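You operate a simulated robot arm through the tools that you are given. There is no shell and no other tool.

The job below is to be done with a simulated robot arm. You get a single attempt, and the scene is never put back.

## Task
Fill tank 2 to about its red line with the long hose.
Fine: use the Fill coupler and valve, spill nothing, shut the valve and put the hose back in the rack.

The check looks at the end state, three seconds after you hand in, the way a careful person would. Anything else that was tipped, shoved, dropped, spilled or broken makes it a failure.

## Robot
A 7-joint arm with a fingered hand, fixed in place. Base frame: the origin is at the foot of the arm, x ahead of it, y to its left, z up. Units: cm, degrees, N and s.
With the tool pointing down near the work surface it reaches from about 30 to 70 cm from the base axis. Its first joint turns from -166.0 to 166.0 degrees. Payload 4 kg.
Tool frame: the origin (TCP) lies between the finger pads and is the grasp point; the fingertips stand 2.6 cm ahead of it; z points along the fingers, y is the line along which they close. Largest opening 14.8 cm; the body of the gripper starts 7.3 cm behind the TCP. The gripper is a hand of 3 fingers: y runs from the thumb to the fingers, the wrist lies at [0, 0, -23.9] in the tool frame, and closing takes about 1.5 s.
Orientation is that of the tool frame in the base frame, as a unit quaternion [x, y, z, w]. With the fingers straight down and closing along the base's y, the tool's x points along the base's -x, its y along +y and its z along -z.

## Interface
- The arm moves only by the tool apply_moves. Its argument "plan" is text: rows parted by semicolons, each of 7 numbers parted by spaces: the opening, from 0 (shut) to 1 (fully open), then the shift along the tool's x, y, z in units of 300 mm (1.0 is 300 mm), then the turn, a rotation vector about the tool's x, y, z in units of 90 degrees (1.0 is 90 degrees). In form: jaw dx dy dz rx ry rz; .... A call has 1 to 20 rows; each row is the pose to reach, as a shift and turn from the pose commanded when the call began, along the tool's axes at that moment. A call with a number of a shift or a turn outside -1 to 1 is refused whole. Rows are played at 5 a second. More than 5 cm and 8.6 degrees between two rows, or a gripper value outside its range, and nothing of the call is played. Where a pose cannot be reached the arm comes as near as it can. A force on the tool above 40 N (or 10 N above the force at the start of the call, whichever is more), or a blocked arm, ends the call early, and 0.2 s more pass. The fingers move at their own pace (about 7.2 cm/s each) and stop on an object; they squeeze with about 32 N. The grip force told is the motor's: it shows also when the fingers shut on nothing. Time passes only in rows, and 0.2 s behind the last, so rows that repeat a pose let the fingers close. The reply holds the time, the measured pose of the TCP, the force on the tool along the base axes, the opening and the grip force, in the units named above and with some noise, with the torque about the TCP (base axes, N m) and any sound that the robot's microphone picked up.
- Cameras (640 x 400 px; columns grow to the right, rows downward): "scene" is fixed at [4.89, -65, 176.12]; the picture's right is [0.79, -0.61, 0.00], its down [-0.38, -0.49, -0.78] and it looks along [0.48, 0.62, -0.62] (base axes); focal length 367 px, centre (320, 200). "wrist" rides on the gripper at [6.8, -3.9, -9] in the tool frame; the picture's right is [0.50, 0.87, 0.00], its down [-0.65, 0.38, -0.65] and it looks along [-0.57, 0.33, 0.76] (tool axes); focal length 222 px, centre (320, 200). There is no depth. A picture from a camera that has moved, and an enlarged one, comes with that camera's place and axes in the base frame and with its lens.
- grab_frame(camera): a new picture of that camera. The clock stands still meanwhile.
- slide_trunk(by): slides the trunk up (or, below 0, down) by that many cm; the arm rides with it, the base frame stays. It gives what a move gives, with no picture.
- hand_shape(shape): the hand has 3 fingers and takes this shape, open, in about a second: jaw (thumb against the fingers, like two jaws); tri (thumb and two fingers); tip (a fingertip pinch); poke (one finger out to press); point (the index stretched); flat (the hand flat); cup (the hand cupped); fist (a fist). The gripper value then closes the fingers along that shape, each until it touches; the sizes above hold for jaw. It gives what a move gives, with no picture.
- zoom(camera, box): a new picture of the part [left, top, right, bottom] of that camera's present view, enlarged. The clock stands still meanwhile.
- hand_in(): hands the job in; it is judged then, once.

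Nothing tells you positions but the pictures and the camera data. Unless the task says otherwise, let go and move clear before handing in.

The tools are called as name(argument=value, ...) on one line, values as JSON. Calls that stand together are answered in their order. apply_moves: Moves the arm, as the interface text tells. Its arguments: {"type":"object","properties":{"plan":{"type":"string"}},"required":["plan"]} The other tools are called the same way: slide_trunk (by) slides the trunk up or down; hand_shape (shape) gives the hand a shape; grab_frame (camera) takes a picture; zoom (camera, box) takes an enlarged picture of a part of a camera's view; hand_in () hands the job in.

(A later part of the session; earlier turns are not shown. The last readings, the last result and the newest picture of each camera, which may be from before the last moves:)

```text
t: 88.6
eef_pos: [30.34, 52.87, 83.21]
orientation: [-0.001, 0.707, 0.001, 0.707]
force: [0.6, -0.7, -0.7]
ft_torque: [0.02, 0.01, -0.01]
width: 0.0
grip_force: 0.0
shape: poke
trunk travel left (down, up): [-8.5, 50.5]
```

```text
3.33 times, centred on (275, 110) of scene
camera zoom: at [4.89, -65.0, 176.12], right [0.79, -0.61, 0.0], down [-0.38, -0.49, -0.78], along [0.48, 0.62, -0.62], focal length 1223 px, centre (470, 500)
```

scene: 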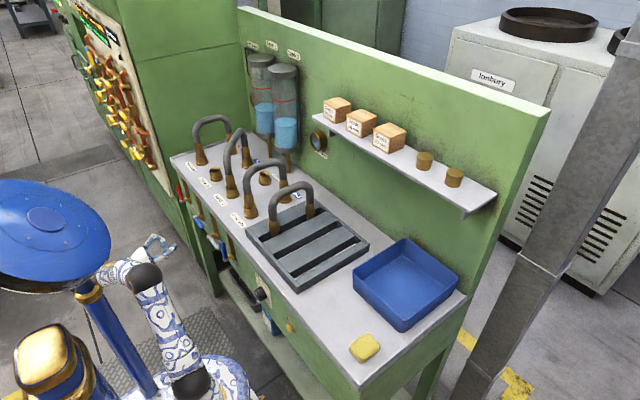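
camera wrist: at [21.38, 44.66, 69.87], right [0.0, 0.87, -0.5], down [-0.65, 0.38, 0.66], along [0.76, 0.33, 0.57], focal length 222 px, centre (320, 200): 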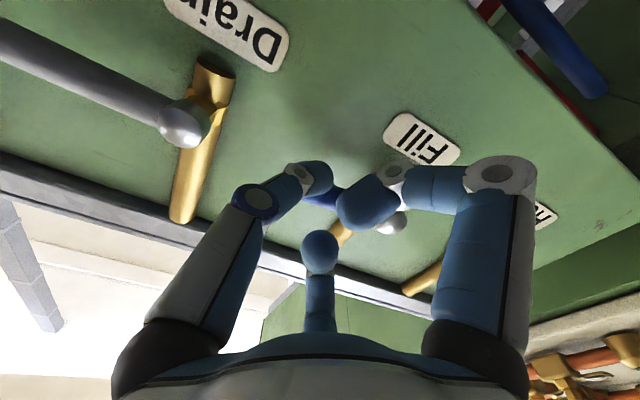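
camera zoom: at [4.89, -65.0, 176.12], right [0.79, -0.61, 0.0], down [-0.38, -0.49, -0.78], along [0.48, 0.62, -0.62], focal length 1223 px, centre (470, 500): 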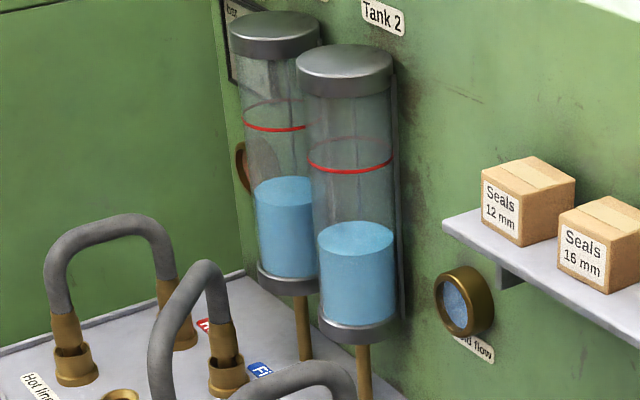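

The Fill lever now stands upright and Tank 2 is starting to rise slowly. While it fills, I'll move the finger around to the lever's other side, ready to shut it.

apply_moves(plan="1 0 -0.01 -0.04 0 0 0; 1 0 -0.01 -0.1 0 0 0; 1 0 -0.005 -0.17 0 0 0; 1 0 0.05 -0.2 0 0 0; 1 0 0.11 -0.2 0 0 0; 1 0 0.17 -0.2 0 0 0; 1 0 0.175 -0.2 0 0 0; 1 0 0.175 -0.2 0 0 0")

zoom(camera="scene", box=[150, 170, 240, 250])

zoom(camera="scene", box=[230, 50, 320, 170])

grab_frame(camera="wrist")

```text
t: 90.4
eef_pos: [24.33, 57.91, 83.02]
orientation: [-0.001, 0.707, 0.001, 0.707]
force: [-0.3, 0.6, -1.1]
ft_torque: [-0.01, 0.01, 0.0]
width: 0.0
grip_force: 0.1
shape: poke
trunk travel left (down, up): [-8.5, 50.5]
```

```text
5.00 times, centred on (195, 210) of scene
camera zoom: at [4.89, -65.0, 176.12], right [0.79, -0.61, 0.0], down [-0.38, -0.49, -0.78], along [0.48, 0.62, -0.62], focal length 1835 px, centre (945, 150)
```

zoom: 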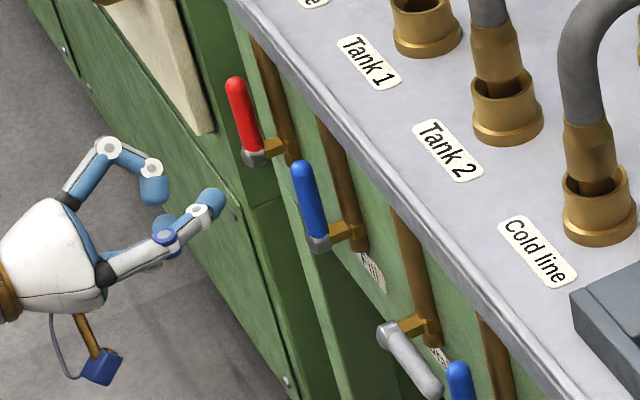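

```text
3.33 times, centred on (275, 110) of scene
camera zoom: at [4.89, -65.0, 176.12], right [0.79, -0.61, 0.0], down [-0.38, -0.49, -0.78], along [0.48, 0.62, -0.62], focal length 1223 px, centre (470, 500)
```

zoom: 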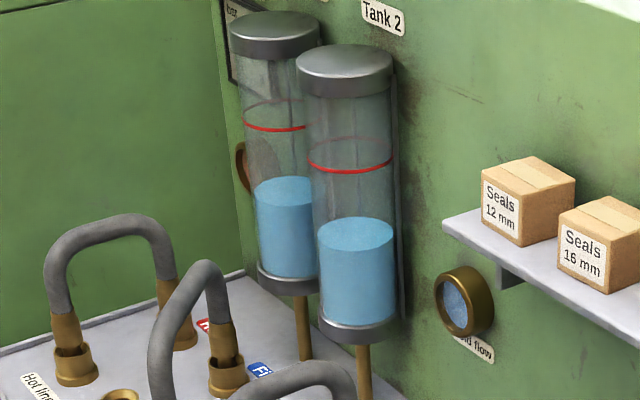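

```text
taken
camera wrist: at [15.43, 53.97, 76.18], right [0.0, 0.87, -0.5], down [-0.65, 0.38, 0.66], along [0.76, 0.33, 0.57], focal length 222 px, centre (320, 200)
```

wrist: 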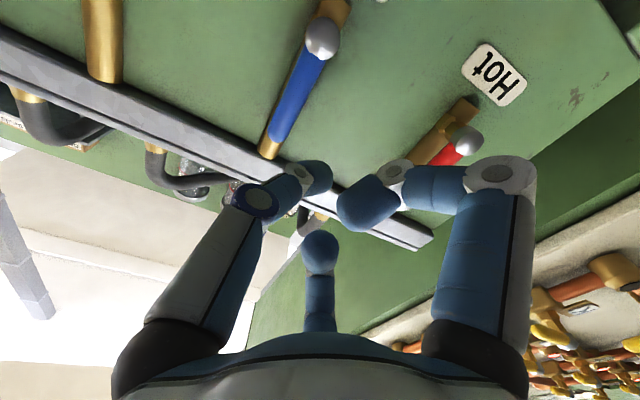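

The tank is rising at about 2.7 zoomed pixels per second, with roughly 75 left to the line, so nearly 28 s. I'll move the finger in on the lever's left side and wait there.

apply_moves(plan="1 0 0 0.04 0 0 0; 1 0 0 0.09 0 0 0; 1 0 0 0.14 0 0 0; 1 0 0 0.18 0 0 0; 1 0 0 0.2 0 0 0; 1 0 0 0.2 0 0 0; 1 0 0 0.2 0 0 0; 1 0 0 0.2 0 0 0; 1 0 0 0.2 0 0 0; 1 0 0 0.2 0 0 0; 1 0 0 0.2 0 0 0; 1 0 0 0.2 0 0 0; 1 0 0 0.2 0 0 0; 1 0 0 0.2 0 0 0")

zoom(camera="scene", box=[150, 170, 240, 250])

zoom(camera="scene", box=[230, 50, 320, 170])

```text
t: 93.4
eef_pos: [30.41, 58.11, 83.03]
orientation: [-0.001, 0.708, 0.0, 0.706]
force: [-0.7, -1.2, 0.1]
ft_torque: [-0.04, 0.0, -0.01]
width: 0.0
grip_force: 0.0
shape: poke
trunk travel left (down, up): [-8.5, 50.5]
```

```text
5.00 times, centred on (195, 210) of scene
camera zoom: at [4.89, -65.0, 176.12], right [0.79, -0.61, 0.0], down [-0.38, -0.49, -0.78], along [0.48, 0.62, -0.62], focal length 1835 px, centre (945, 150)
```

zoom: 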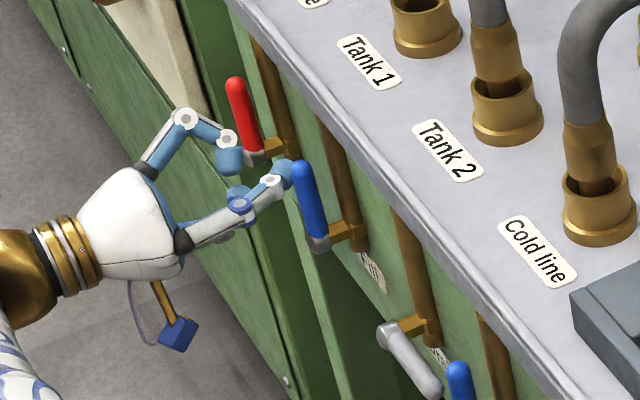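

```text
3.33 times, centred on (275, 110) of scene
camera zoom: at [4.89, -65.0, 176.12], right [0.79, -0.61, 0.0], down [-0.38, -0.49, -0.78], along [0.48, 0.62, -0.62], focal length 1223 px, centre (470, 500)
```

zoom: 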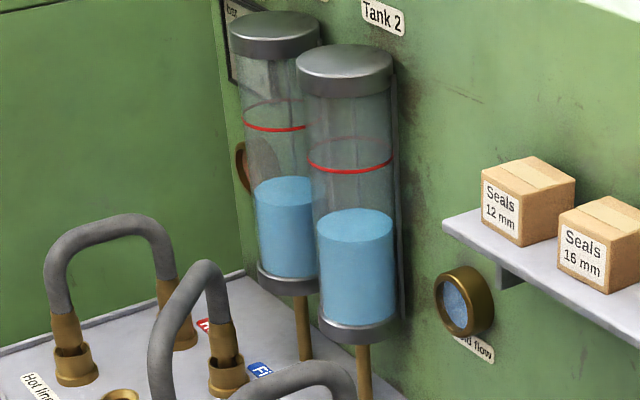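

The finger is in position beside the lever and the tank is filling at about 3 px/s. I'll wait in measured steps.

apply_moves(plan="1 0 0 0 0 0 0; 1 0 0 0 0 0 0; 1 0 0 0 0 0 0; 1 0 0 0 0 0 0; 1 0 0 0 0 0 0; 1 0 0 0 0 0 0; 1 0 0 0 0 0 0; 1 0 0 0 0 0 0; 1 0 0 0 0 0 0; 1 0 0 0 0 0 0; 1 0 0 0 0 0 0; 1 0 0 0 0 0 0; 1 0 0 0 0 0 0; 1 0 0 0 0 0 0; 1 0 0 0 0 0 0; 1 0 0 0 0 0 0; 1 0 0 0 0 0 0; 1 0 0 0 0 0 0; 1 0 0 0 0 0 0; 1 0 0 0 0 0 0")

zoom(camera="scene", box=[230, 50, 320, 170])

zoom(camera="scene", box=[190, 120, 300, 210])

```text
t: 97.6
eef_pos: [30.38, 58.1, 83.07]
orientation: [-0.002, 0.708, 0.001, 0.706]
force: [0.3, 0.0, 0.2]
ft_torque: [0.01, -0.03, 0.05]
width: 0.0
grip_force: 0.1
shape: poke
trunk travel left (down, up): [-8.5, 50.5]
```

```text
3.33 times, centred on (275, 110) of scene
camera zoom: at [4.89, -65.0, 176.12], right [0.79, -0.61, 0.0], down [-0.38, -0.49, -0.78], along [0.48, 0.62, -0.62], focal length 1223 px, centre (470, 500)
```

zoom: 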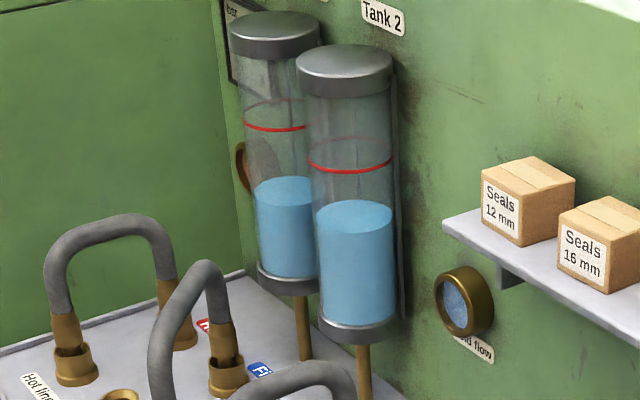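

```text
4.44 times, centred on (245, 165) of scene
camera zoom: at [4.89, -65.0, 176.12], right [0.79, -0.61, 0.0], down [-0.38, -0.49, -0.78], along [0.48, 0.62, -0.62], focal length 1631 px, centre (653, 356)
```

zoom: 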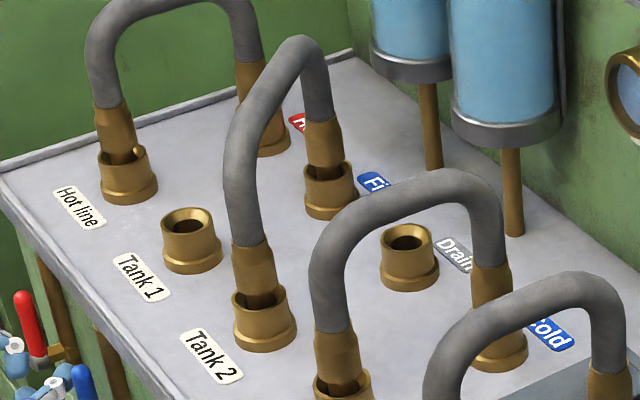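

No leaks at the couplers. The level keeps rising at about 2 px/s, so I'll keep waiting.

apply_moves(plan="1 0 0 0 0 0 0; 1 0 0 0 0 0 0; 1 0 0 0 0 0 0; 1 0 0 0 0 0 0; 1 0 0 0 0 0 0; 1 0 0 0 0 0 0; 1 0 0 0 0 0 0; 1 0 0 0 0 0 0; 1 0 0 0 0 0 0; 1 0 0 0 0 0 0; 1 0 0 0 0 0 0; 1 0 0 0 0 0 0; 1 0 0 0 0 0 0; 1 0 0 0 0 0 0; 1 0 0 0 0 0 0; 1 0 0 0 0 0 0; 1 0 0 0 0 0 0; 1 0 0 0 0 0 0; 1 0 0 0 0 0 0; 1 0 0 0 0 0 0")

apply_moves(plan="1 0 0 0 0 0 0; 1 0 0 0 0 0 0; 1 0 0 0 0 0 0; 1 0 0 0 0 0 0; 1 0 0 0 0 0 0; 1 0 0 0 0 0 0; 1 0 0 0 0 0 0; 1 0 0 0 0 0 0; 1 0 0 0 0 0 0; 1 0 0 0 0 0 0; 1 0 0 0 0 0 0; 1 0 0 0 0 0 0; 1 0 0 0 0 0 0; 1 0 0 0 0 0 0; 1 0 0 0 0 0 0; 1 0 0 0 0 0 0; 1 0 0 0 0 0 0; 1 0 0 0 0 0 0; 1 0 0 0 0 0 0; 1 0 0 0 0 0 0")

zoom(camera="scene", box=[230, 50, 320, 170])

```text
t: 101.8
eef_pos: [30.3, 58.06, 83.02]
orientation: [-0.002, 0.708, 0.001, 0.706]
force: [0.5, 0.0, 0.5]
ft_torque: [0.02, -0.03, 0.03]
width: 0.0
grip_force: 0.1
shape: poke
trunk travel left (down, up): [-8.5, 50.5]
```

```text
t: 106.0
eef_pos: [30.44, 58.09, 83.0]
orientation: [-0.001, 0.707, 0.001, 0.707]
force: [-0.6, 0.5, -0.2]
ft_torque: [0.01, 0.01, -0.01]
width: 0.01
grip_force: 0.0
shape: poke
trunk travel left (down, up): [-8.5, 50.5]
```

```text
3.33 times, centred on (275, 110) of scene
camera zoom: at [4.89, -65.0, 176.12], right [0.79, -0.61, 0.0], down [-0.38, -0.49, -0.78], along [0.48, 0.62, -0.62], focal length 1223 px, centre (470, 500)
```

zoom: 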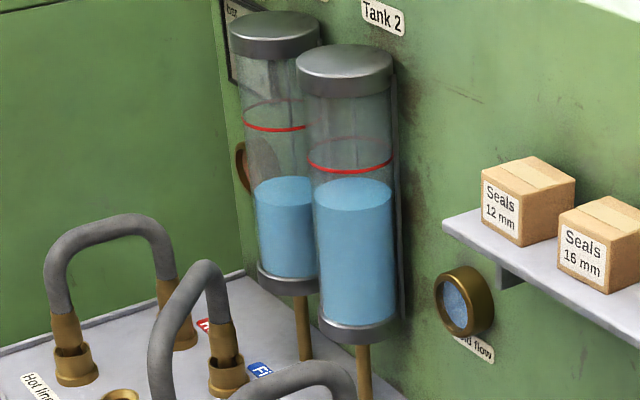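

About 40 px remain, roughly 16 s at 2.5 px/s. I'll wait 12 s more, then check.

apply_moves(plan="1 0 0 0 0 0 0; 1 0 0 0 0 0 0; 1 0 0 0 0 0 0; 1 0 0 0 0 0 0; 1 0 0 0 0 0 0; 1 0 0 0 0 0 0; 1 0 0 0 0 0 0; 1 0 0 0 0 0 0; 1 0 0 0 0 0 0; 1 0 0 0 0 0 0; 1 0 0 0 0 0 0; 1 0 0 0 0 0 0; 1 0 0 0 0 0 0; 1 0 0 0 0 0 0; 1 0 0 0 0 0 0; 1 0 0 0 0 0 0; 1 0 0 0 0 0 0; 1 0 0 0 0 0 0; 1 0 0 0 0 0 0; 1 0 0 0 0 0 0")

apply_moves(plan="1 0 0 0 0 0 0; 1 0 0 0 0 0 0; 1 0 0 0 0 0 0; 1 0 0 0 0 0 0; 1 0 0 0 0 0 0; 1 0 0 0 0 0 0; 1 0 0 0 0 0 0; 1 0 0 0 0 0 0; 1 0 0 0 0 0 0; 1 0 0 0 0 0 0; 1 0 0 0 0 0 0; 1 0 0 0 0 0 0; 1 0 0 0 0 0 0; 1 0 0 0 0 0 0; 1 0 0 0 0 0 0; 1 0 0 0 0 0 0; 1 0 0 0 0 0 0; 1 0 0 0 0 0 0; 1 0 0 0 0 0 0; 1 0 0 0 0 0 0")

zoom(camera="scene", box=[230, 50, 320, 170])

zoom(camera="scene", box=[260, 80, 310, 130])

```text
t: 110.2
eef_pos: [30.23, 58.17, 83.08]
orientation: [-0.001, 0.708, 0.001, 0.707]
force: [-0.4, 0.6, -0.3]
ft_torque: [-0.03, -0.02, 0.01]
width: 0.01
grip_force: 0.2
shape: poke
trunk travel left (down, up): [-8.5, 50.5]
```

```text
t: 114.4
eef_pos: [30.41, 58.04, 83.02]
orientation: [-0.002, 0.708, 0.001, 0.706]
force: [0.1, -0.6, 0.1]
ft_torque: [0.05, 0.01, 0.02]
width: 0.01
grip_force: 0.0
shape: poke
trunk travel left (down, up): [-8.5, 50.5]
```

```text
3.33 times, centred on (275, 110) of scene
camera zoom: at [4.89, -65.0, 176.12], right [0.79, -0.61, 0.0], down [-0.38, -0.49, -0.78], along [0.48, 0.62, -0.62], focal length 1223 px, centre (470, 500)
```

zoom: 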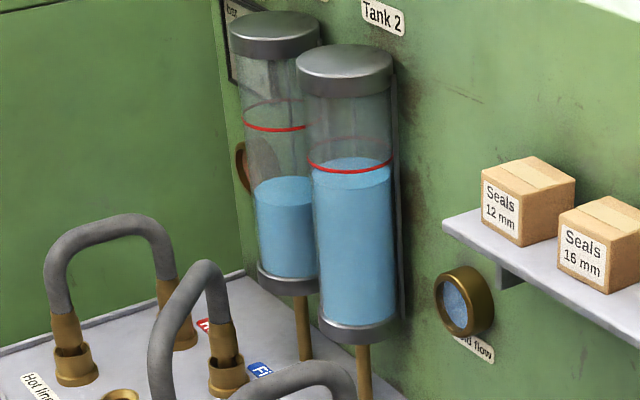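

```text
8.00 times, centred on (285, 105) of scene
camera zoom: at [4.89, -65.0, 176.12], right [0.79, -0.61, 0.0], down [-0.38, -0.49, -0.78], along [0.48, 0.62, -0.62], focal length 2936 px, centre (600, 960)
```

zoom: 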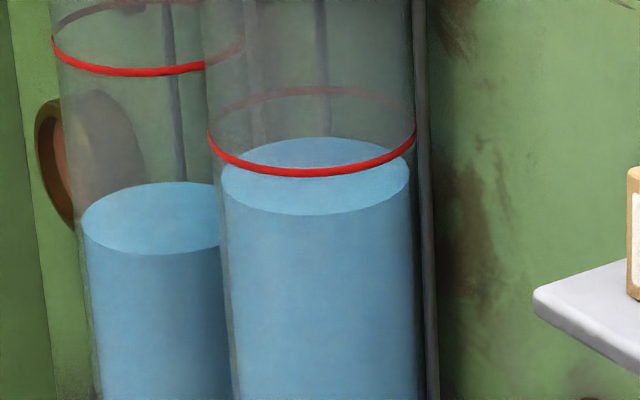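

The water is about 46 px (8× zoom) below the line at roughly 6.5 px/s, so about 7 s remain. I'll wait just under 4 s, check, then shut the valve.

apply_moves(plan="1 0 0 0 0 0 0; 1 0 0 0 0 0 0; 1 0 0 0 0 0 0; 1 0 0 0 0 0 0; 1 0 0 0 0 0 0; 1 0 0 0 0 0 0; 1 0 0 0 0 0 0; 1 0 0 0 0 0 0; 1 0 0 0 0 0 0; 1 0 0 0 0 0 0; 1 0 0 0 0 0 0; 1 0 0 0 0 0 0; 1 0 0 0 0 0 0; 1 0 0 0 0 0 0; 1 0 0 0 0 0 0; 1 0 0 0 0 0 0; 1 0 0 0 0 0 0; 1 0 0 0 0 0 0")

zoom(camera="scene", box=[260, 80, 310, 130])

```text
t: 118.2
eef_pos: [30.28, 58.14, 83.09]
orientation: [-0.001, 0.707, 0.001, 0.707]
force: [0.8, -0.7, 0.2]
ft_torque: [0.0, 0.0, 0.02]
width: 0.01
grip_force: 0.0
shape: poke
trunk travel left (down, up): [-8.5, 50.5]
```

```text
8.00 times, centred on (285, 105) of scene
camera zoom: at [4.89, -65.0, 176.12], right [0.79, -0.61, 0.0], down [-0.38, -0.49, -0.78], along [0.48, 0.62, -0.62], focal length 2936 px, centre (600, 960)
```

zoom: 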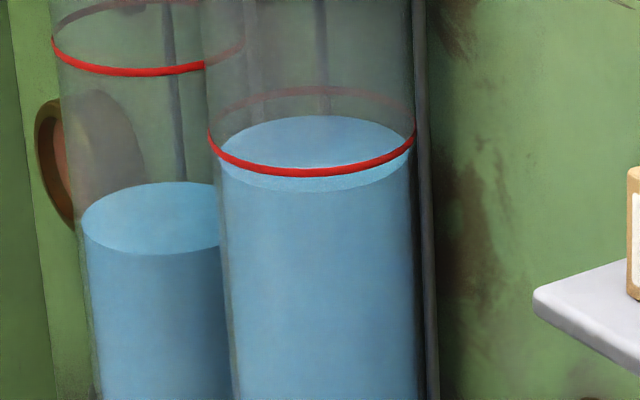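

About 22 px remain, nearly 3.7 s. I'll wait 2.2 s and then sweep the lever down to shut in the same call.

apply_moves(plan="1 0 0 0 0 0 0; 1 0 0 0 0 0 0; 1 0 0 0 0 0 0; 1 0 0 0 0 0 0; 1 0 0 0 0 0 0; 1 0 0 0 0 0 0; 1 0 0 0 0 0 0; 1 0 0 0 0 0 0; 1 0 0 0 0 0 0; 1 0 0 0 0 0 0; 1 0 -0.02 0 0 0 0; 1 0 -0.037 0 0 0 0; 1 0 -0.07 0 0 0 0; 1 -0.002 -0.107 0 0 0 0; 1 0.002 -0.157 0 0 0 0; 1 0.02 -0.207 0 0 0 0; 1 0.05 -0.25 0 0 0 0; 1 0.09 -0.283 0 0 0 0; 1 0.135 -0.307 0 0 0 0; 1 0.143 -0.308 0 0 0 0")

zoom(camera="scene", box=[150, 170, 240, 250])

zoom(camera="scene", box=[260, 80, 310, 130])

grab_frame(camera="wrist")

```text
t: 122.4
eef_pos: [30.38, 48.73, 78.69]
orientation: [-0.001, 0.707, 0.001, 0.707]
force: [0.4, 1.5, 7.1]
ft_torque: [0.04, -0.16, 0.02]
width: 0.04
grip_force: 0.0
shape: poke
trunk travel left (down, up): [-8.5, 50.5]
```

```text
5.00 times, centred on (195, 210) of scene
camera zoom: at [4.89, -65.0, 176.12], right [0.79, -0.61, 0.0], down [-0.38, -0.49, -0.78], along [0.48, 0.62, -0.62], focal length 1835 px, centre (945, 150)
```

zoom: 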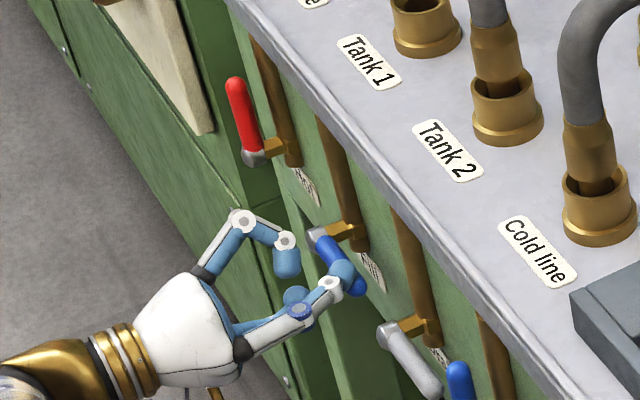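

```text
8.00 times, centred on (285, 105) of scene
camera zoom: at [4.89, -65.0, 176.12], right [0.79, -0.61, 0.0], down [-0.38, -0.49, -0.78], along [0.48, 0.62, -0.62], focal length 2936 px, centre (600, 960)
```

zoom: 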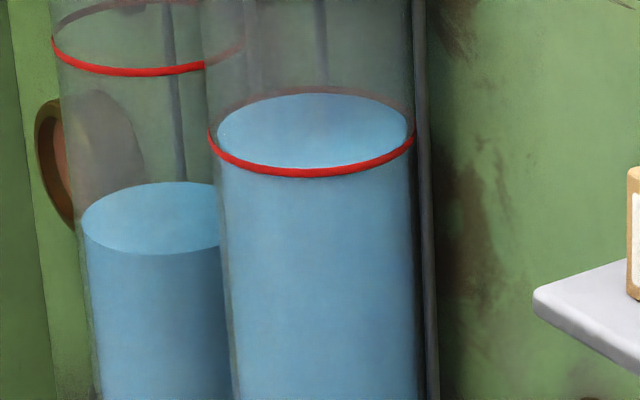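

```text
taken
camera wrist: at [21.44, 44.79, 71.93], right [0.0, 0.87, -0.5], down [-0.66, 0.38, 0.65], along [0.76, 0.33, 0.57], focal length 222 px, centre (320, 200)
```

wrist: 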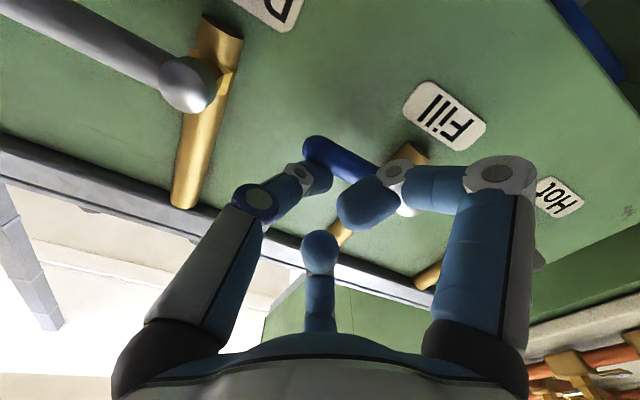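

The water surface is right at the red line and the lever is back down against its stop. I'll back the finger away and confirm.

apply_moves(plan="1 -0.015 0 0 0 0 0; 1 -0.03 0 0 0 0 0; 1 -0.03 0 -0.06 0 0 0; 1 -0.03 0 -0.14 0 0 0; 1 -0.03 0 -0.22 0 0 0; 1 -0.03 0 -0.3 0 0 0; 1 -0.03 0 -0.35 0 0 0; 1 -0.03 0 -0.35 0 0 0")

zoom(camera="scene", box=[150, 170, 240, 250])

zoom(camera="scene", box=[260, 80, 310, 130])

grab_frame(camera="wrist")

```text
t: 124.2
eef_pos: [19.75, 48.9, 79.57]
orientation: [-0.001, 0.708, 0.0, 0.707]
force: [0.0, -0.3, 0.5]
ft_torque: [0.01, -0.01, 0.02]
width: 0.0
grip_force: 0.1
shape: poke
trunk travel left (down, up): [-8.5, 50.5]
```

```text
5.00 times, centred on (195, 210) of scene
camera zoom: at [4.89, -65.0, 176.12], right [0.79, -0.61, 0.0], down [-0.38, -0.49, -0.78], along [0.48, 0.62, -0.62], focal length 1835 px, centre (945, 150)
```

zoom: 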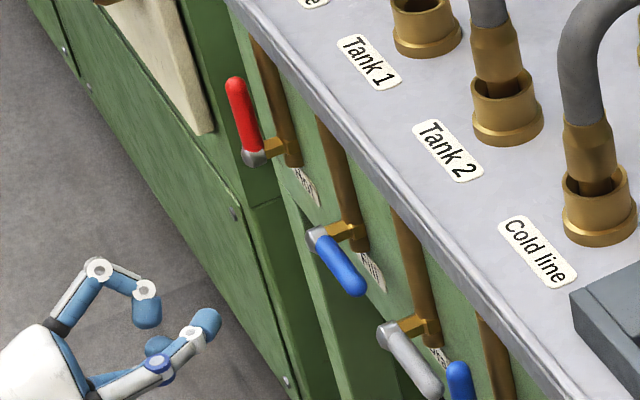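

```text
8.00 times, centred on (285, 105) of scene
camera zoom: at [4.89, -65.0, 176.12], right [0.79, -0.61, 0.0], down [-0.38, -0.49, -0.78], along [0.48, 0.62, -0.62], focal length 2936 px, centre (600, 960)
```

zoom: 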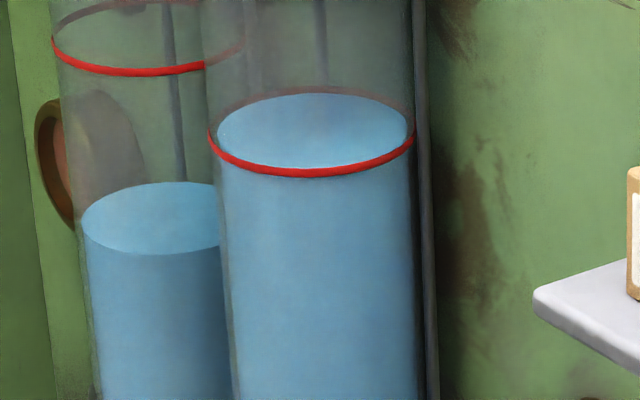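

```text
taken
camera wrist: at [10.83, 44.79, 72.76], right [0.0, 0.87, -0.5], down [-0.65, 0.38, 0.66], along [0.76, 0.33, 0.57], focal length 222 px, centre (320, 200)
```

wrist: 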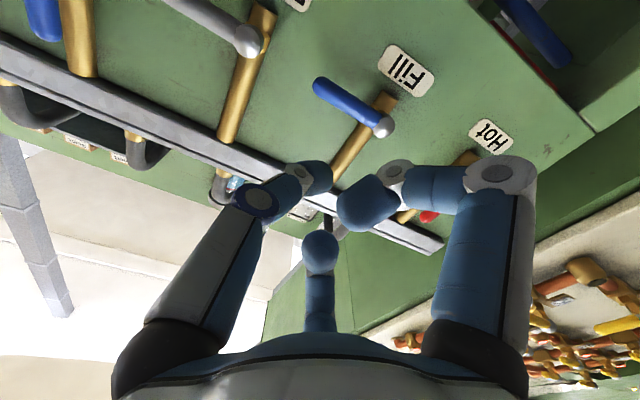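

The lever matches its original shut position and the level is steady at the line. Before pulling the hose I want to know whether it could be under pressure, so I'll look at the Bleed button area, the tray and the other labels.

zoom(camera="scene", box=[60, 0, 130, 60])

zoom(camera="scene", box=[215, 250, 315, 350])

zoom(camera="scene", box=[190, 120, 300, 210])

zoom(camera="scene", box=[240, 30, 280, 70])

```text
6.67 times, centred on (95, 30) of scene
camera zoom: at [4.89, -65.0, 176.12], right [0.79, -0.61, 0.0], down [-0.38, -0.49, -0.78], along [0.48, 0.62, -0.62], focal length 2446 px, centre (1820, 1333)
```

zoom: 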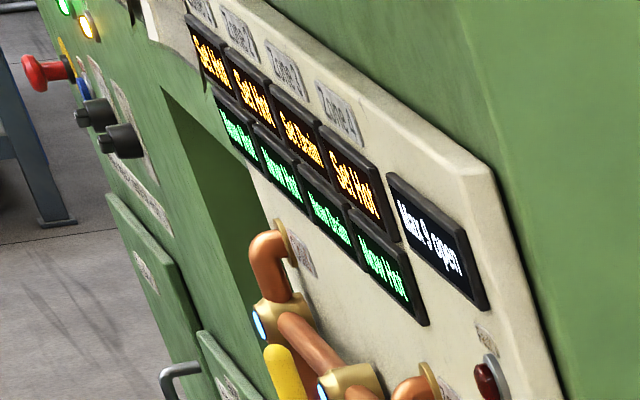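

```text
4.00 times, centred on (265, 300) of scene
camera zoom: at [4.89, -65.0, 176.12], right [0.79, -0.61, 0.0], down [-0.38, -0.49, -0.78], along [0.48, 0.62, -0.62], focal length 1468 px, centre (540, -200)
```

zoom: 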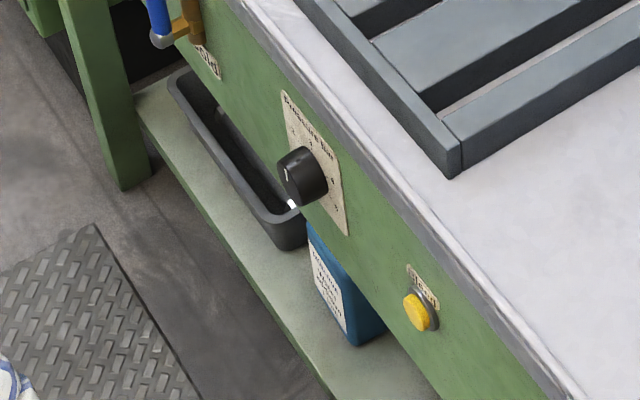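

```text
4.44 times, centred on (245, 165) of scene
camera zoom: at [4.89, -65.0, 176.12], right [0.79, -0.61, 0.0], down [-0.38, -0.49, -0.78], along [0.48, 0.62, -0.62], focal length 1631 px, centre (653, 356)
```

zoom: 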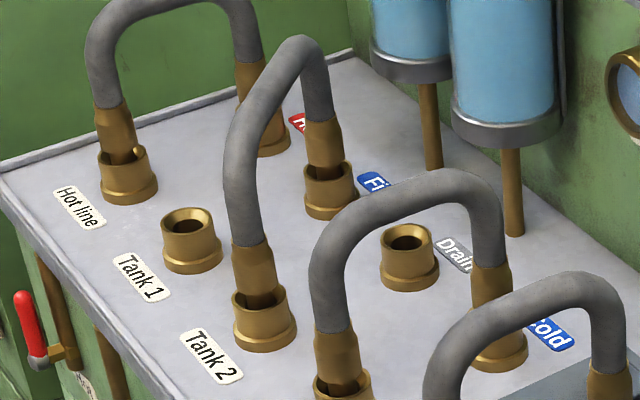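

```text
10.00 times, centred on (260, 50) of scene
camera zoom: at [4.89, -65.0, 176.12], right [0.79, -0.61, 0.0], down [-0.38, -0.49, -0.78], along [0.48, 0.62, -0.62], focal length 3670 px, centre (920, 1700)
```

zoom: 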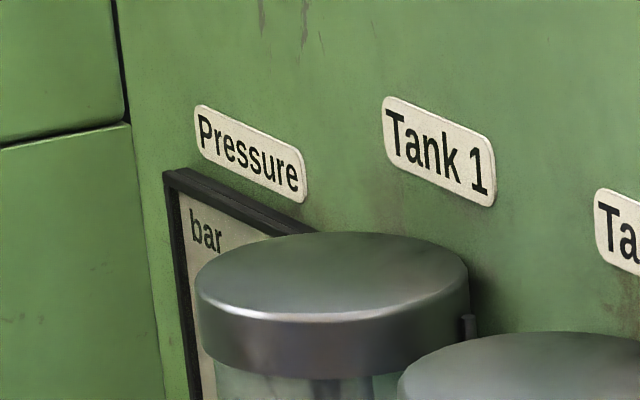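

The valve is shut and everything is dry. I'll raise the trunk again and read the pressure gauge with the wrist camera.

slide_trunk(by=25)

slide_trunk(by=25)

grab_frame(camera="wrist")

grab_frame(camera="scene")

```text
t: 126.7
eef_pos: [19.79, 48.82, 104.54]
orientation: [-0.001, 0.707, 0.001, 0.707]
force: [1.0, 0.7, 0.7]
ft_torque: [0.01, -0.01, -0.01]
width: 0.0
grip_force: 0.1
shape: poke
trunk travel left (down, up): [-33.5, 25.5]
```

```text
t: 129.3
eef_pos: [19.89, 48.85, 129.57]
orientation: [-0.001, 0.708, 0.001, 0.707]
force: [-0.5, -0.1, -0.1]
ft_torque: [-0.04, 0.02, 0.01]
width: 0.0
grip_force: 0.1
shape: poke
trunk travel left (down, up): [-58.5, 0.5]
```

```text
taken
camera wrist: at [10.85, 44.8, 122.75], right [0.0, 0.87, -0.5], down [-0.65, 0.38, 0.66], along [0.76, 0.33, 0.57], focal length 222 px, centre (320, 200)
```

wrist: 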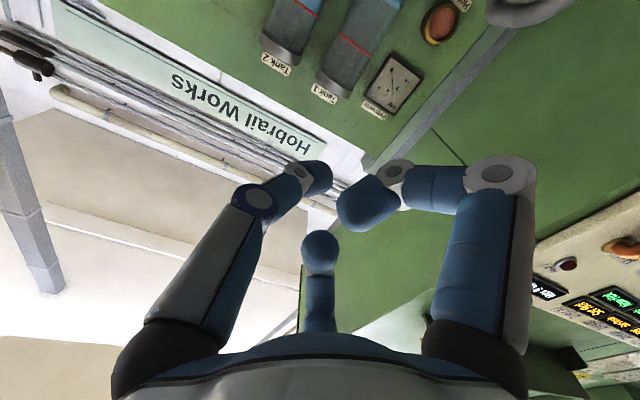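

```text
taken
```

scene: 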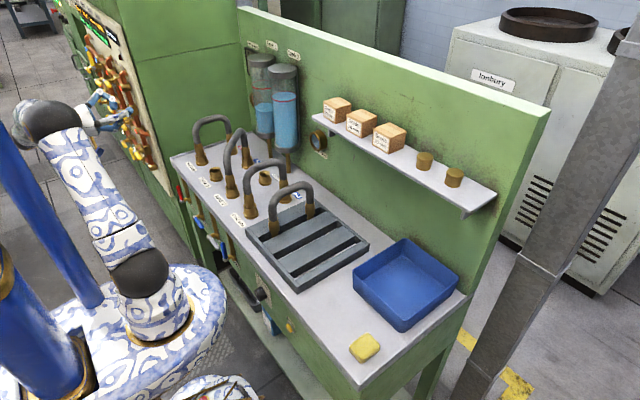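

zoom(camera="wrist", box=[355, 40, 445, 130])

zoom(camera="wrist", box=[255, 0, 475, 140])

```text
4.44 times, centred on (400, 85) of wrist
camera zoom: at [10.85, 44.8, 122.75], right [0.0, 0.87, -0.5], down [-0.65, 0.38, 0.66], along [0.76, 0.33, 0.57], focal length 987 px, centre (-36, 711)
```

zoom: 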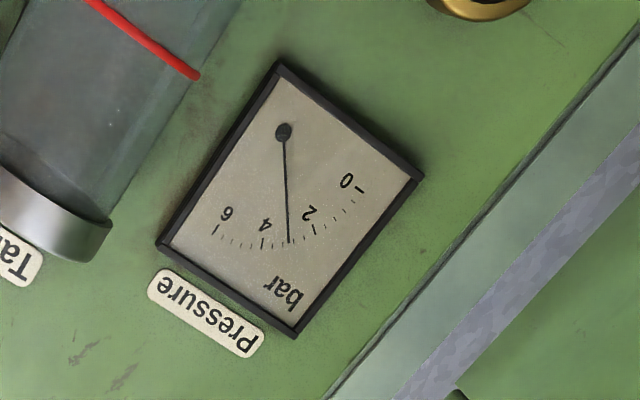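

```text
2.86 times, centred on (365, 70) of wrist
camera zoom: at [10.85, 44.8, 122.75], right [0.0, 0.87, -0.5], down [-0.65, 0.38, 0.66], along [0.76, 0.33, 0.57], focal length 635 px, centre (191, 571)
```

zoom: 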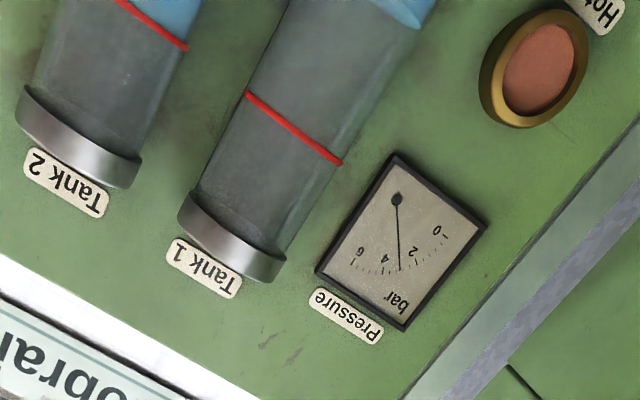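

The gauge still reads about 3 bar, the same as before connecting, so it shows supply pressure and I'll leave Bleed and the knob alone. Next I'll return the hand to the open jaw, turn it back to the tilted-down pose, and fetch the hose.

hand_shape(shape="jaw")

apply_moves(plan="0.55 0.02 -0.05 0.045 0 0 0; 0.55 0.05 -0.11 0.1 0 0 0; 0.55 0.08 -0.17 0.155 0 0 0; 0.55 0.11 -0.23 0.21 0 0 0; 0.55 0.13 -0.28 0.255 0 0 0; 0.55 0.14 -0.297 0.27 0 0 0; 0.55 0.14 -0.297 0.27 0 0 0")

apply_moves(plan="0.55 0 0 0 -0.02 0.045 -0.026; 0.55 0 0 0 -0.05 0.112 -0.066; 0.55 0 0 0 -0.081 0.182 -0.107; 0.55 0 0 0 -0.113 0.254 -0.149; 0.55 0 0 0 -0.146 0.326 -0.192; 0.55 0 0 0 -0.178 0.399 -0.235; 0.55 0 0 0 -0.21 0.471 -0.277; 0.55 0 0 0 -0.243 0.544 -0.32; 0.55 0 0 0 -0.275 0.616 -0.362; 0.55 0 0 0 -0.303 0.679 -0.399; 0.55 0 0 0 -0.323 0.724 -0.426; 0.55 0 0 0 -0.3309 0.7411 -0.4361; 0.55 0 0 0 -0.3309 0.7411 -0.4361")

grab_frame(camera="scene")

grab_frame(camera="wrist")

```text
t: 130.2
eef_pos: [19.85, 48.73, 129.68]
orientation: [-0.001, 0.707, 0.002, 0.707]
force: [0.4, -0.1, 0.1]
ft_torque: [-0.02, 0.01, 0.0]
width: 14.78
grip_force: 0.0
shape: jaw
trunk travel left (down, up): [-58.5, 0.5]
```

```text
t: 131.8
eef_pos: [27.74, 39.95, 125.56]
orientation: [-0.001, 0.707, 0.001, 0.707]
force: [1.3, 0.0, 0.8]
ft_torque: [0.01, 0.01, 0.01]
width: 8.19
grip_force: 0.1
shape: jaw
trunk travel left (down, up): [-58.5, 0.5]
```

```text
t: 134.6
eef_pos: [28.09, 39.82, 125.53]
orientation: [-0.392, 0.906, -0.053, 0.153]
force: [-0.9, 0.8, 0.2]
ft_torque: [-0.01, 0.01, -0.01]
width: 8.17
grip_force: 0.0
shape: jaw
trunk travel left (down, up): [-58.5, 0.5]
```

```text
taken
```

scene: 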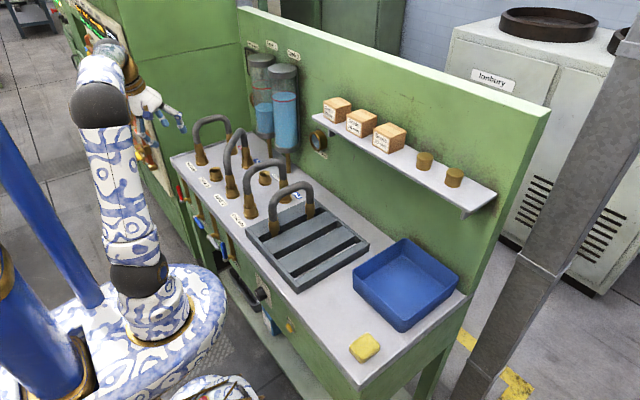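

```text
taken
camera wrist: at [23.46, 32.02, 133.11], right [-0.92, 0.23, -0.3], down [-0.05, 0.72, 0.69], along [0.38, 0.65, -0.65], focal length 222 px, centre (320, 200)
```

wrist: 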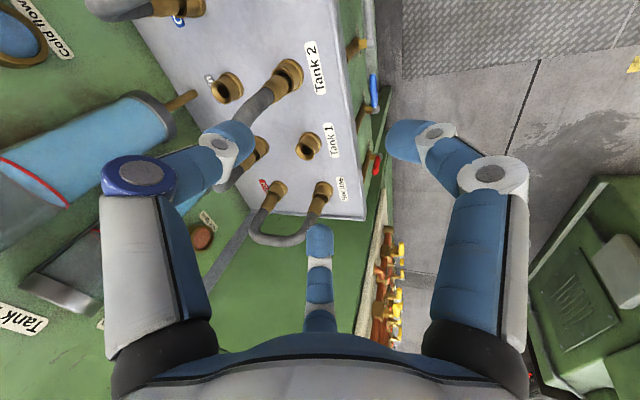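

I'm back in the down-tilted pose. I'll move to a pre-grasp position about 10 cm behind the hose's arch, this time nearer its centre.

apply_moves(plan="0.55 -0.04 -0.015 0.025 0 0 0; 0.55 -0.11 -0.042 0.069 0 0 0; 0.55 -0.19 -0.073 0.12 0 0 0; 0.55 -0.27 -0.104 0.17 0 0 0; 0.55 -0.35 -0.135 0.22 0 0 0; 0.55 -0.43 -0.165 0.27 0 0 0; 0.55 -0.5 -0.192 0.314 0 0 0; 0.55 -0.545 -0.21 0.343 0 0 0; 0.55 -0.5607 -0.2157 0.3527 0 0 0; 0.55 -0.5607 -0.2157 0.3527 0 0 0")

grab_frame(camera="wrist")

zoom(camera="scene", box=[190, 80, 290, 200])

```text
t: 136.8
eef_pos: [46.73, 48.18, 120.89]
orientation: [-0.391, 0.906, -0.054, 0.153]
force: [0.1, 0.3, 0.0]
ft_torque: [0.01, -0.02, -0.03]
width: 8.19
grip_force: 0.0
shape: jaw
trunk travel left (down, up): [-58.5, 0.5]
```

```text
taken
camera wrist: at [42.31, 40.06, 128.48], right [-0.92, 0.23, -0.3], down [-0.05, 0.72, 0.69], along [0.38, 0.65, -0.65], focal length 222 px, centre (320, 200)
```

wrist: 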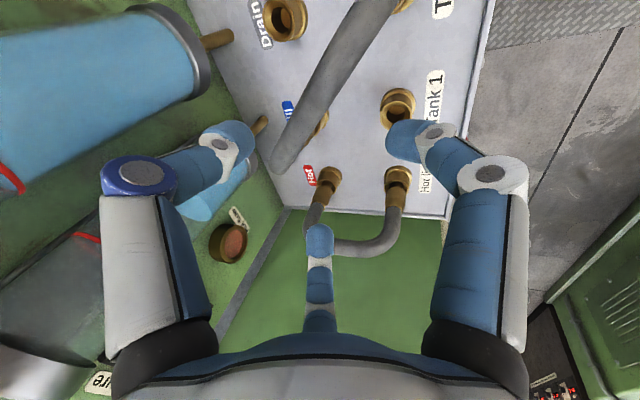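

```text
3.33 times, centred on (240, 140) of scene
camera zoom: at [4.89, -65.0, 176.12], right [0.79, -0.61, 0.0], down [-0.38, -0.49, -0.78], along [0.48, 0.62, -0.62], focal length 1223 px, centre (587, 400)
```

zoom: 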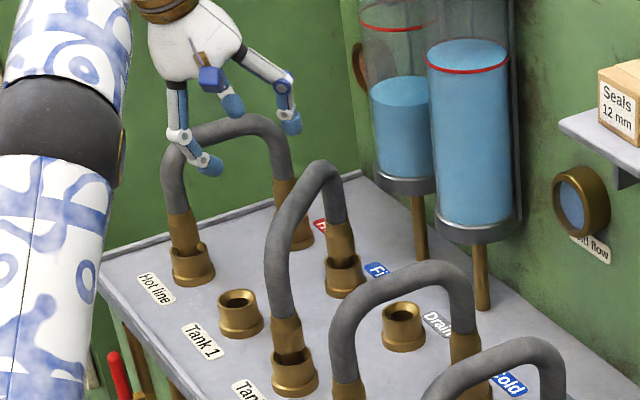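

The arch lies about 1 cm toward the thumb side. I'll descend along the tool axis with a small sideways correction and stop at grasp depth.

apply_moves(plan="0.5 0 -0.01 0.05 0 0 0; 0.5 0 -0.02 0.12 0 0 0; 0.5 0 -0.022 0.19 0 0 0; 0.5 0 -0.022 0.25 0 0 0; 0.48 0 -0.022 0.3 0 0 0; 0.45 0 -0.022 0.335 0 0 0; 0.45 0 -0.022 0.347 0 0 0; 0.45 0 -0.022 0.347 0 0 0")

grab_frame(camera="wrist")

zoom(camera="scene", box=[190, 100, 280, 200])

```text
t: 138.6
eef_pos: [50.41, 47.8, 111.0]
orientation: [-0.391, 0.906, -0.054, 0.153]
force: [-1.4, -0.3, -0.8]
ft_torque: [0.01, 0.0, -0.02]
width: 6.73
grip_force: 0.0
shape: jaw
trunk travel left (down, up): [-58.5, 0.5]
```

```text
taken
camera wrist: at [45.98, 39.86, 118.64], right [-0.92, 0.23, -0.3], down [-0.05, 0.72, 0.69], along [0.38, 0.65, -0.65], focal length 222 px, centre (320, 200)
```

wrist: 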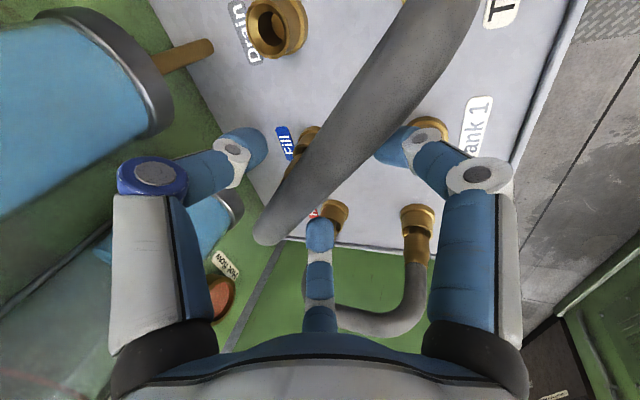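

```text
4.00 times, centred on (235, 150) of scene
camera zoom: at [4.89, -65.0, 176.12], right [0.79, -0.61, 0.0], down [-0.38, -0.49, -0.78], along [0.48, 0.62, -0.62], focal length 1468 px, centre (660, 400)
```

zoom: 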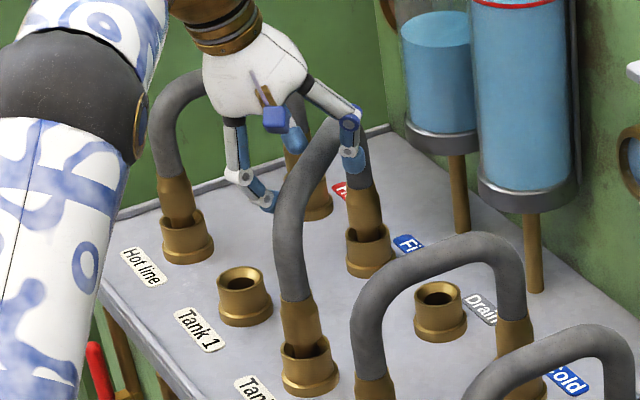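

The arch sits in the fingers just where it did in the earlier good grip. Closing now.

apply_moves(plan="0.35 0 0 0 0 0 0; 0.25 0 0 0 0 0 0; 0.15 0 0 0 0 0 0; 0.05 0 0 0 0 0 0; 0 0 0 0 0 0 0; 0 0 0 0 0 0 0; 0 0 0 0 0 0 0; 0 0 0 0 0 0 0; 0 0 0 0 0 0 0; 0 0 0 0 0 0 0")

grab_frame(camera="wrist")

zoom(camera="scene", box=[190, 100, 280, 200])

```text
t: 140.8
eef_pos: [50.6, 47.76, 110.98]
orientation: [-0.392, 0.906, -0.054, 0.152]
force: [1.4, -1.2, -3.1]
ft_torque: [-0.14, -0.15, 0.01]
width: 2.42
grip_force: 31.6
shape: jaw
trunk travel left (down, up): [-58.5, 0.5]
```

```text
taken
camera wrist: at [46.01, 39.87, 118.64], right [-0.92, 0.23, -0.3], down [-0.05, 0.72, 0.69], along [0.38, 0.65, -0.65], focal length 222 px, centre (320, 200)
```

wrist: 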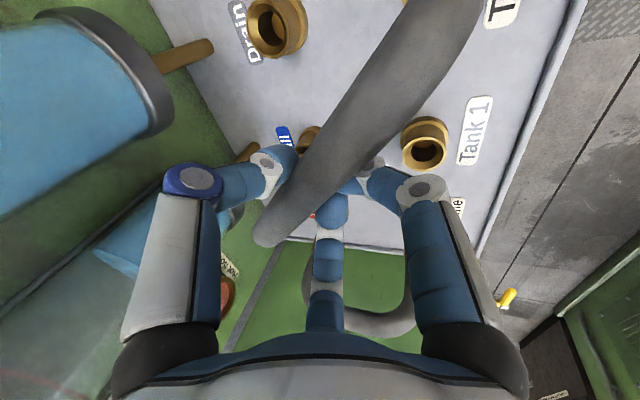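

```text
4.00 times, centred on (235, 150) of scene
camera zoom: at [4.89, -65.0, 176.12], right [0.79, -0.61, 0.0], down [-0.38, -0.49, -0.78], along [0.48, 0.62, -0.62], focal length 1468 px, centre (660, 400)
```

zoom: 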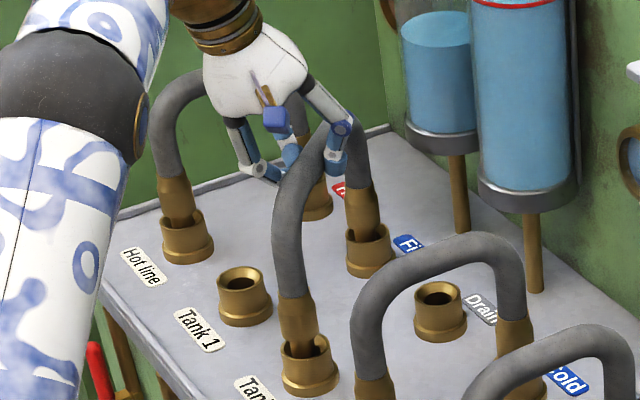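

The grip is firm and the hose is still upright in the couplers. The valve is shut, so I'll lift straight up slowly.

apply_moves(plan="0 -0.004 -0.0036 -0.0158 0 0 0; 0 -0.0079 -0.0072 -0.0316 0 0 0; 0 -0.0118 -0.0108 -0.0474 0 0 0; 0 -0.0157 -0.0144 -0.0632 0 0 0; 0 -0.0157 -0.0144 -0.0632 0 0 0")

zoom(camera="scene", box=[190, 100, 280, 200])

```text
t: 142.0
eef_pos: [50.53, 47.7, 112.93]
orientation: [-0.392, 0.906, -0.052, 0.153]
force: [1.0, 0.4, -3.1]
ft_torque: [-0.11, -0.1, -0.06]
width: 2.36
grip_force: 32.3
shape: jaw
trunk travel left (down, up): [-58.5, 0.5]
```

```text
4.00 times, centred on (235, 150) of scene
camera zoom: at [4.89, -65.0, 176.12], right [0.79, -0.61, 0.0], down [-0.38, -0.49, -0.78], along [0.48, 0.62, -0.62], focal length 1468 px, centre (660, 400)
```

zoom: 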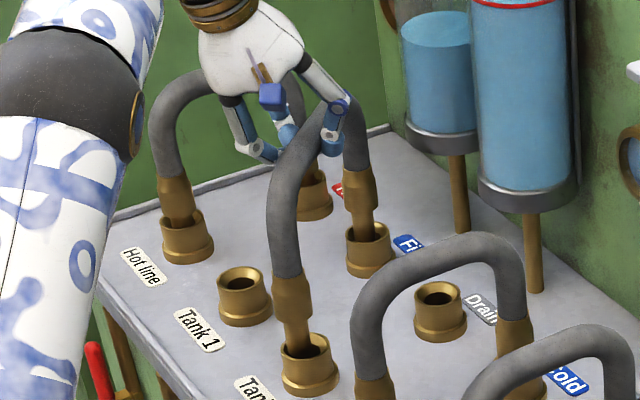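

It's coming out cleanly with no drips. Lifting further to clear the cups.

apply_moves(plan="0 -0.006 -0.0055 -0.024 0 0 0; 0 -0.0126 -0.0115 -0.0505 0 0 0; 0 -0.0197 -0.018 -0.079 0 0 0; 0 -0.0276 -0.0252 -0.1105 0 0 0; 0 -0.0315 -0.0288 -0.1263 0 0 0; 0 -0.0315 -0.0288 -0.1263 0 0 0")

zoom(camera="scene", box=[190, 100, 280, 200])

zoom(camera="scene", box=[260, 80, 310, 130])

```text
t: 143.4
eef_pos: [50.68, 47.73, 117.04]
orientation: [-0.391, 0.906, -0.054, 0.152]
force: [0.4, -0.3, -3.4]
ft_torque: [-0.03, 0.06, 0.01]
width: 2.35
grip_force: 32.3
shape: jaw
trunk travel left (down, up): [-58.5, 0.5]
```

```text
4.00 times, centred on (235, 150) of scene
camera zoom: at [4.89, -65.0, 176.12], right [0.79, -0.61, 0.0], down [-0.38, -0.49, -0.78], along [0.48, 0.62, -0.62], focal length 1468 px, centre (660, 400)
```

zoom: 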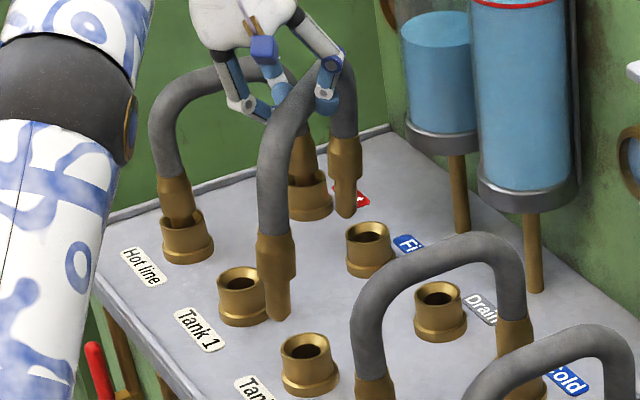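

```text
8.00 times, centred on (285, 105) of scene
camera zoom: at [4.89, -65.0, 176.12], right [0.79, -0.61, 0.0], down [-0.38, -0.49, -0.78], along [0.48, 0.62, -0.62], focal length 2936 px, centre (600, 960)
```

zoom: 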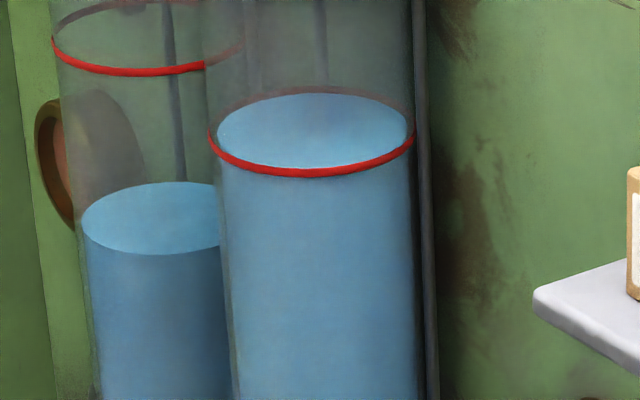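

The hose is free, the level is unchanged and the bench is dry. I'll carry it inward and up, clear of the couplers.

apply_moves(plan="0 0.03 -0.008 -0.05 0 0 0; 0 0.075 -0.02 -0.115 0 0 0; 0 0.12 -0.033 -0.183 0 0 0; 0 0.165 -0.045 -0.252 0 0 0; 0 0.2114 -0.0577 -0.321 0 0 0; 0 0.26 -0.079 -0.387 0 0 0; 0 0.315 -0.104 -0.463 0 0 0; 0 0.37 -0.128 -0.538 0 0 0; 0 0.425 -0.152 -0.61 0 0 0; 0 0.48 -0.176 -0.684 0 0 0; 0 0.52 -0.194 -0.737 0 0 0; 0 0.534 -0.2003 -0.756 0 0 0; 0 0.534 -0.2003 -0.756 0 0 0")

grab_frame(camera="scene")

zoom(camera="scene", box=[160, 60, 260, 170])

```text
t: 146.2
eef_pos: [36.98, 31.5, 136.03]
orientation: [-0.392, 0.906, -0.054, 0.153]
force: [-0.7, -0.3, -2.1]
ft_torque: [0.0, 0.04, -0.01]
width: 2.35
grip_force: 31.8
shape: jaw
trunk travel left (down, up): [-58.5, 0.5]
```

```text
taken
```

scene: 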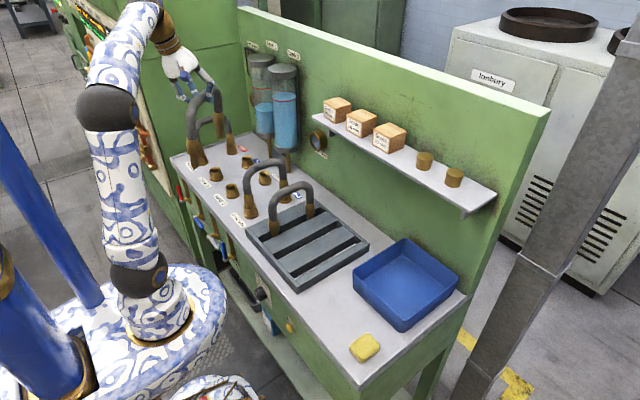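

```text
3.64 times, centred on (210, 115) of scene
camera zoom: at [4.89, -65.0, 176.12], right [0.79, -0.61, 0.0], down [-0.38, -0.49, -0.78], along [0.48, 0.62, -0.62], focal length 1334 px, centre (720, 509)
```

zoom: 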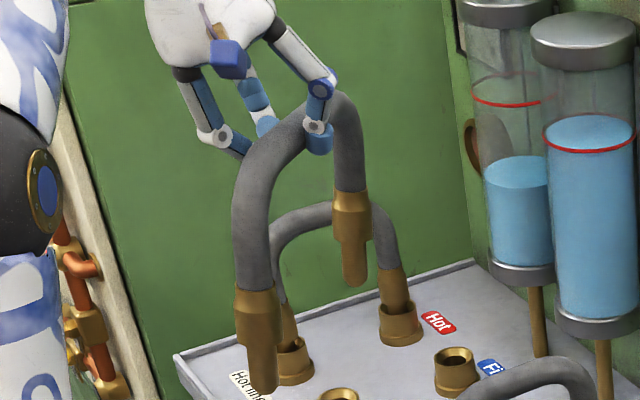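

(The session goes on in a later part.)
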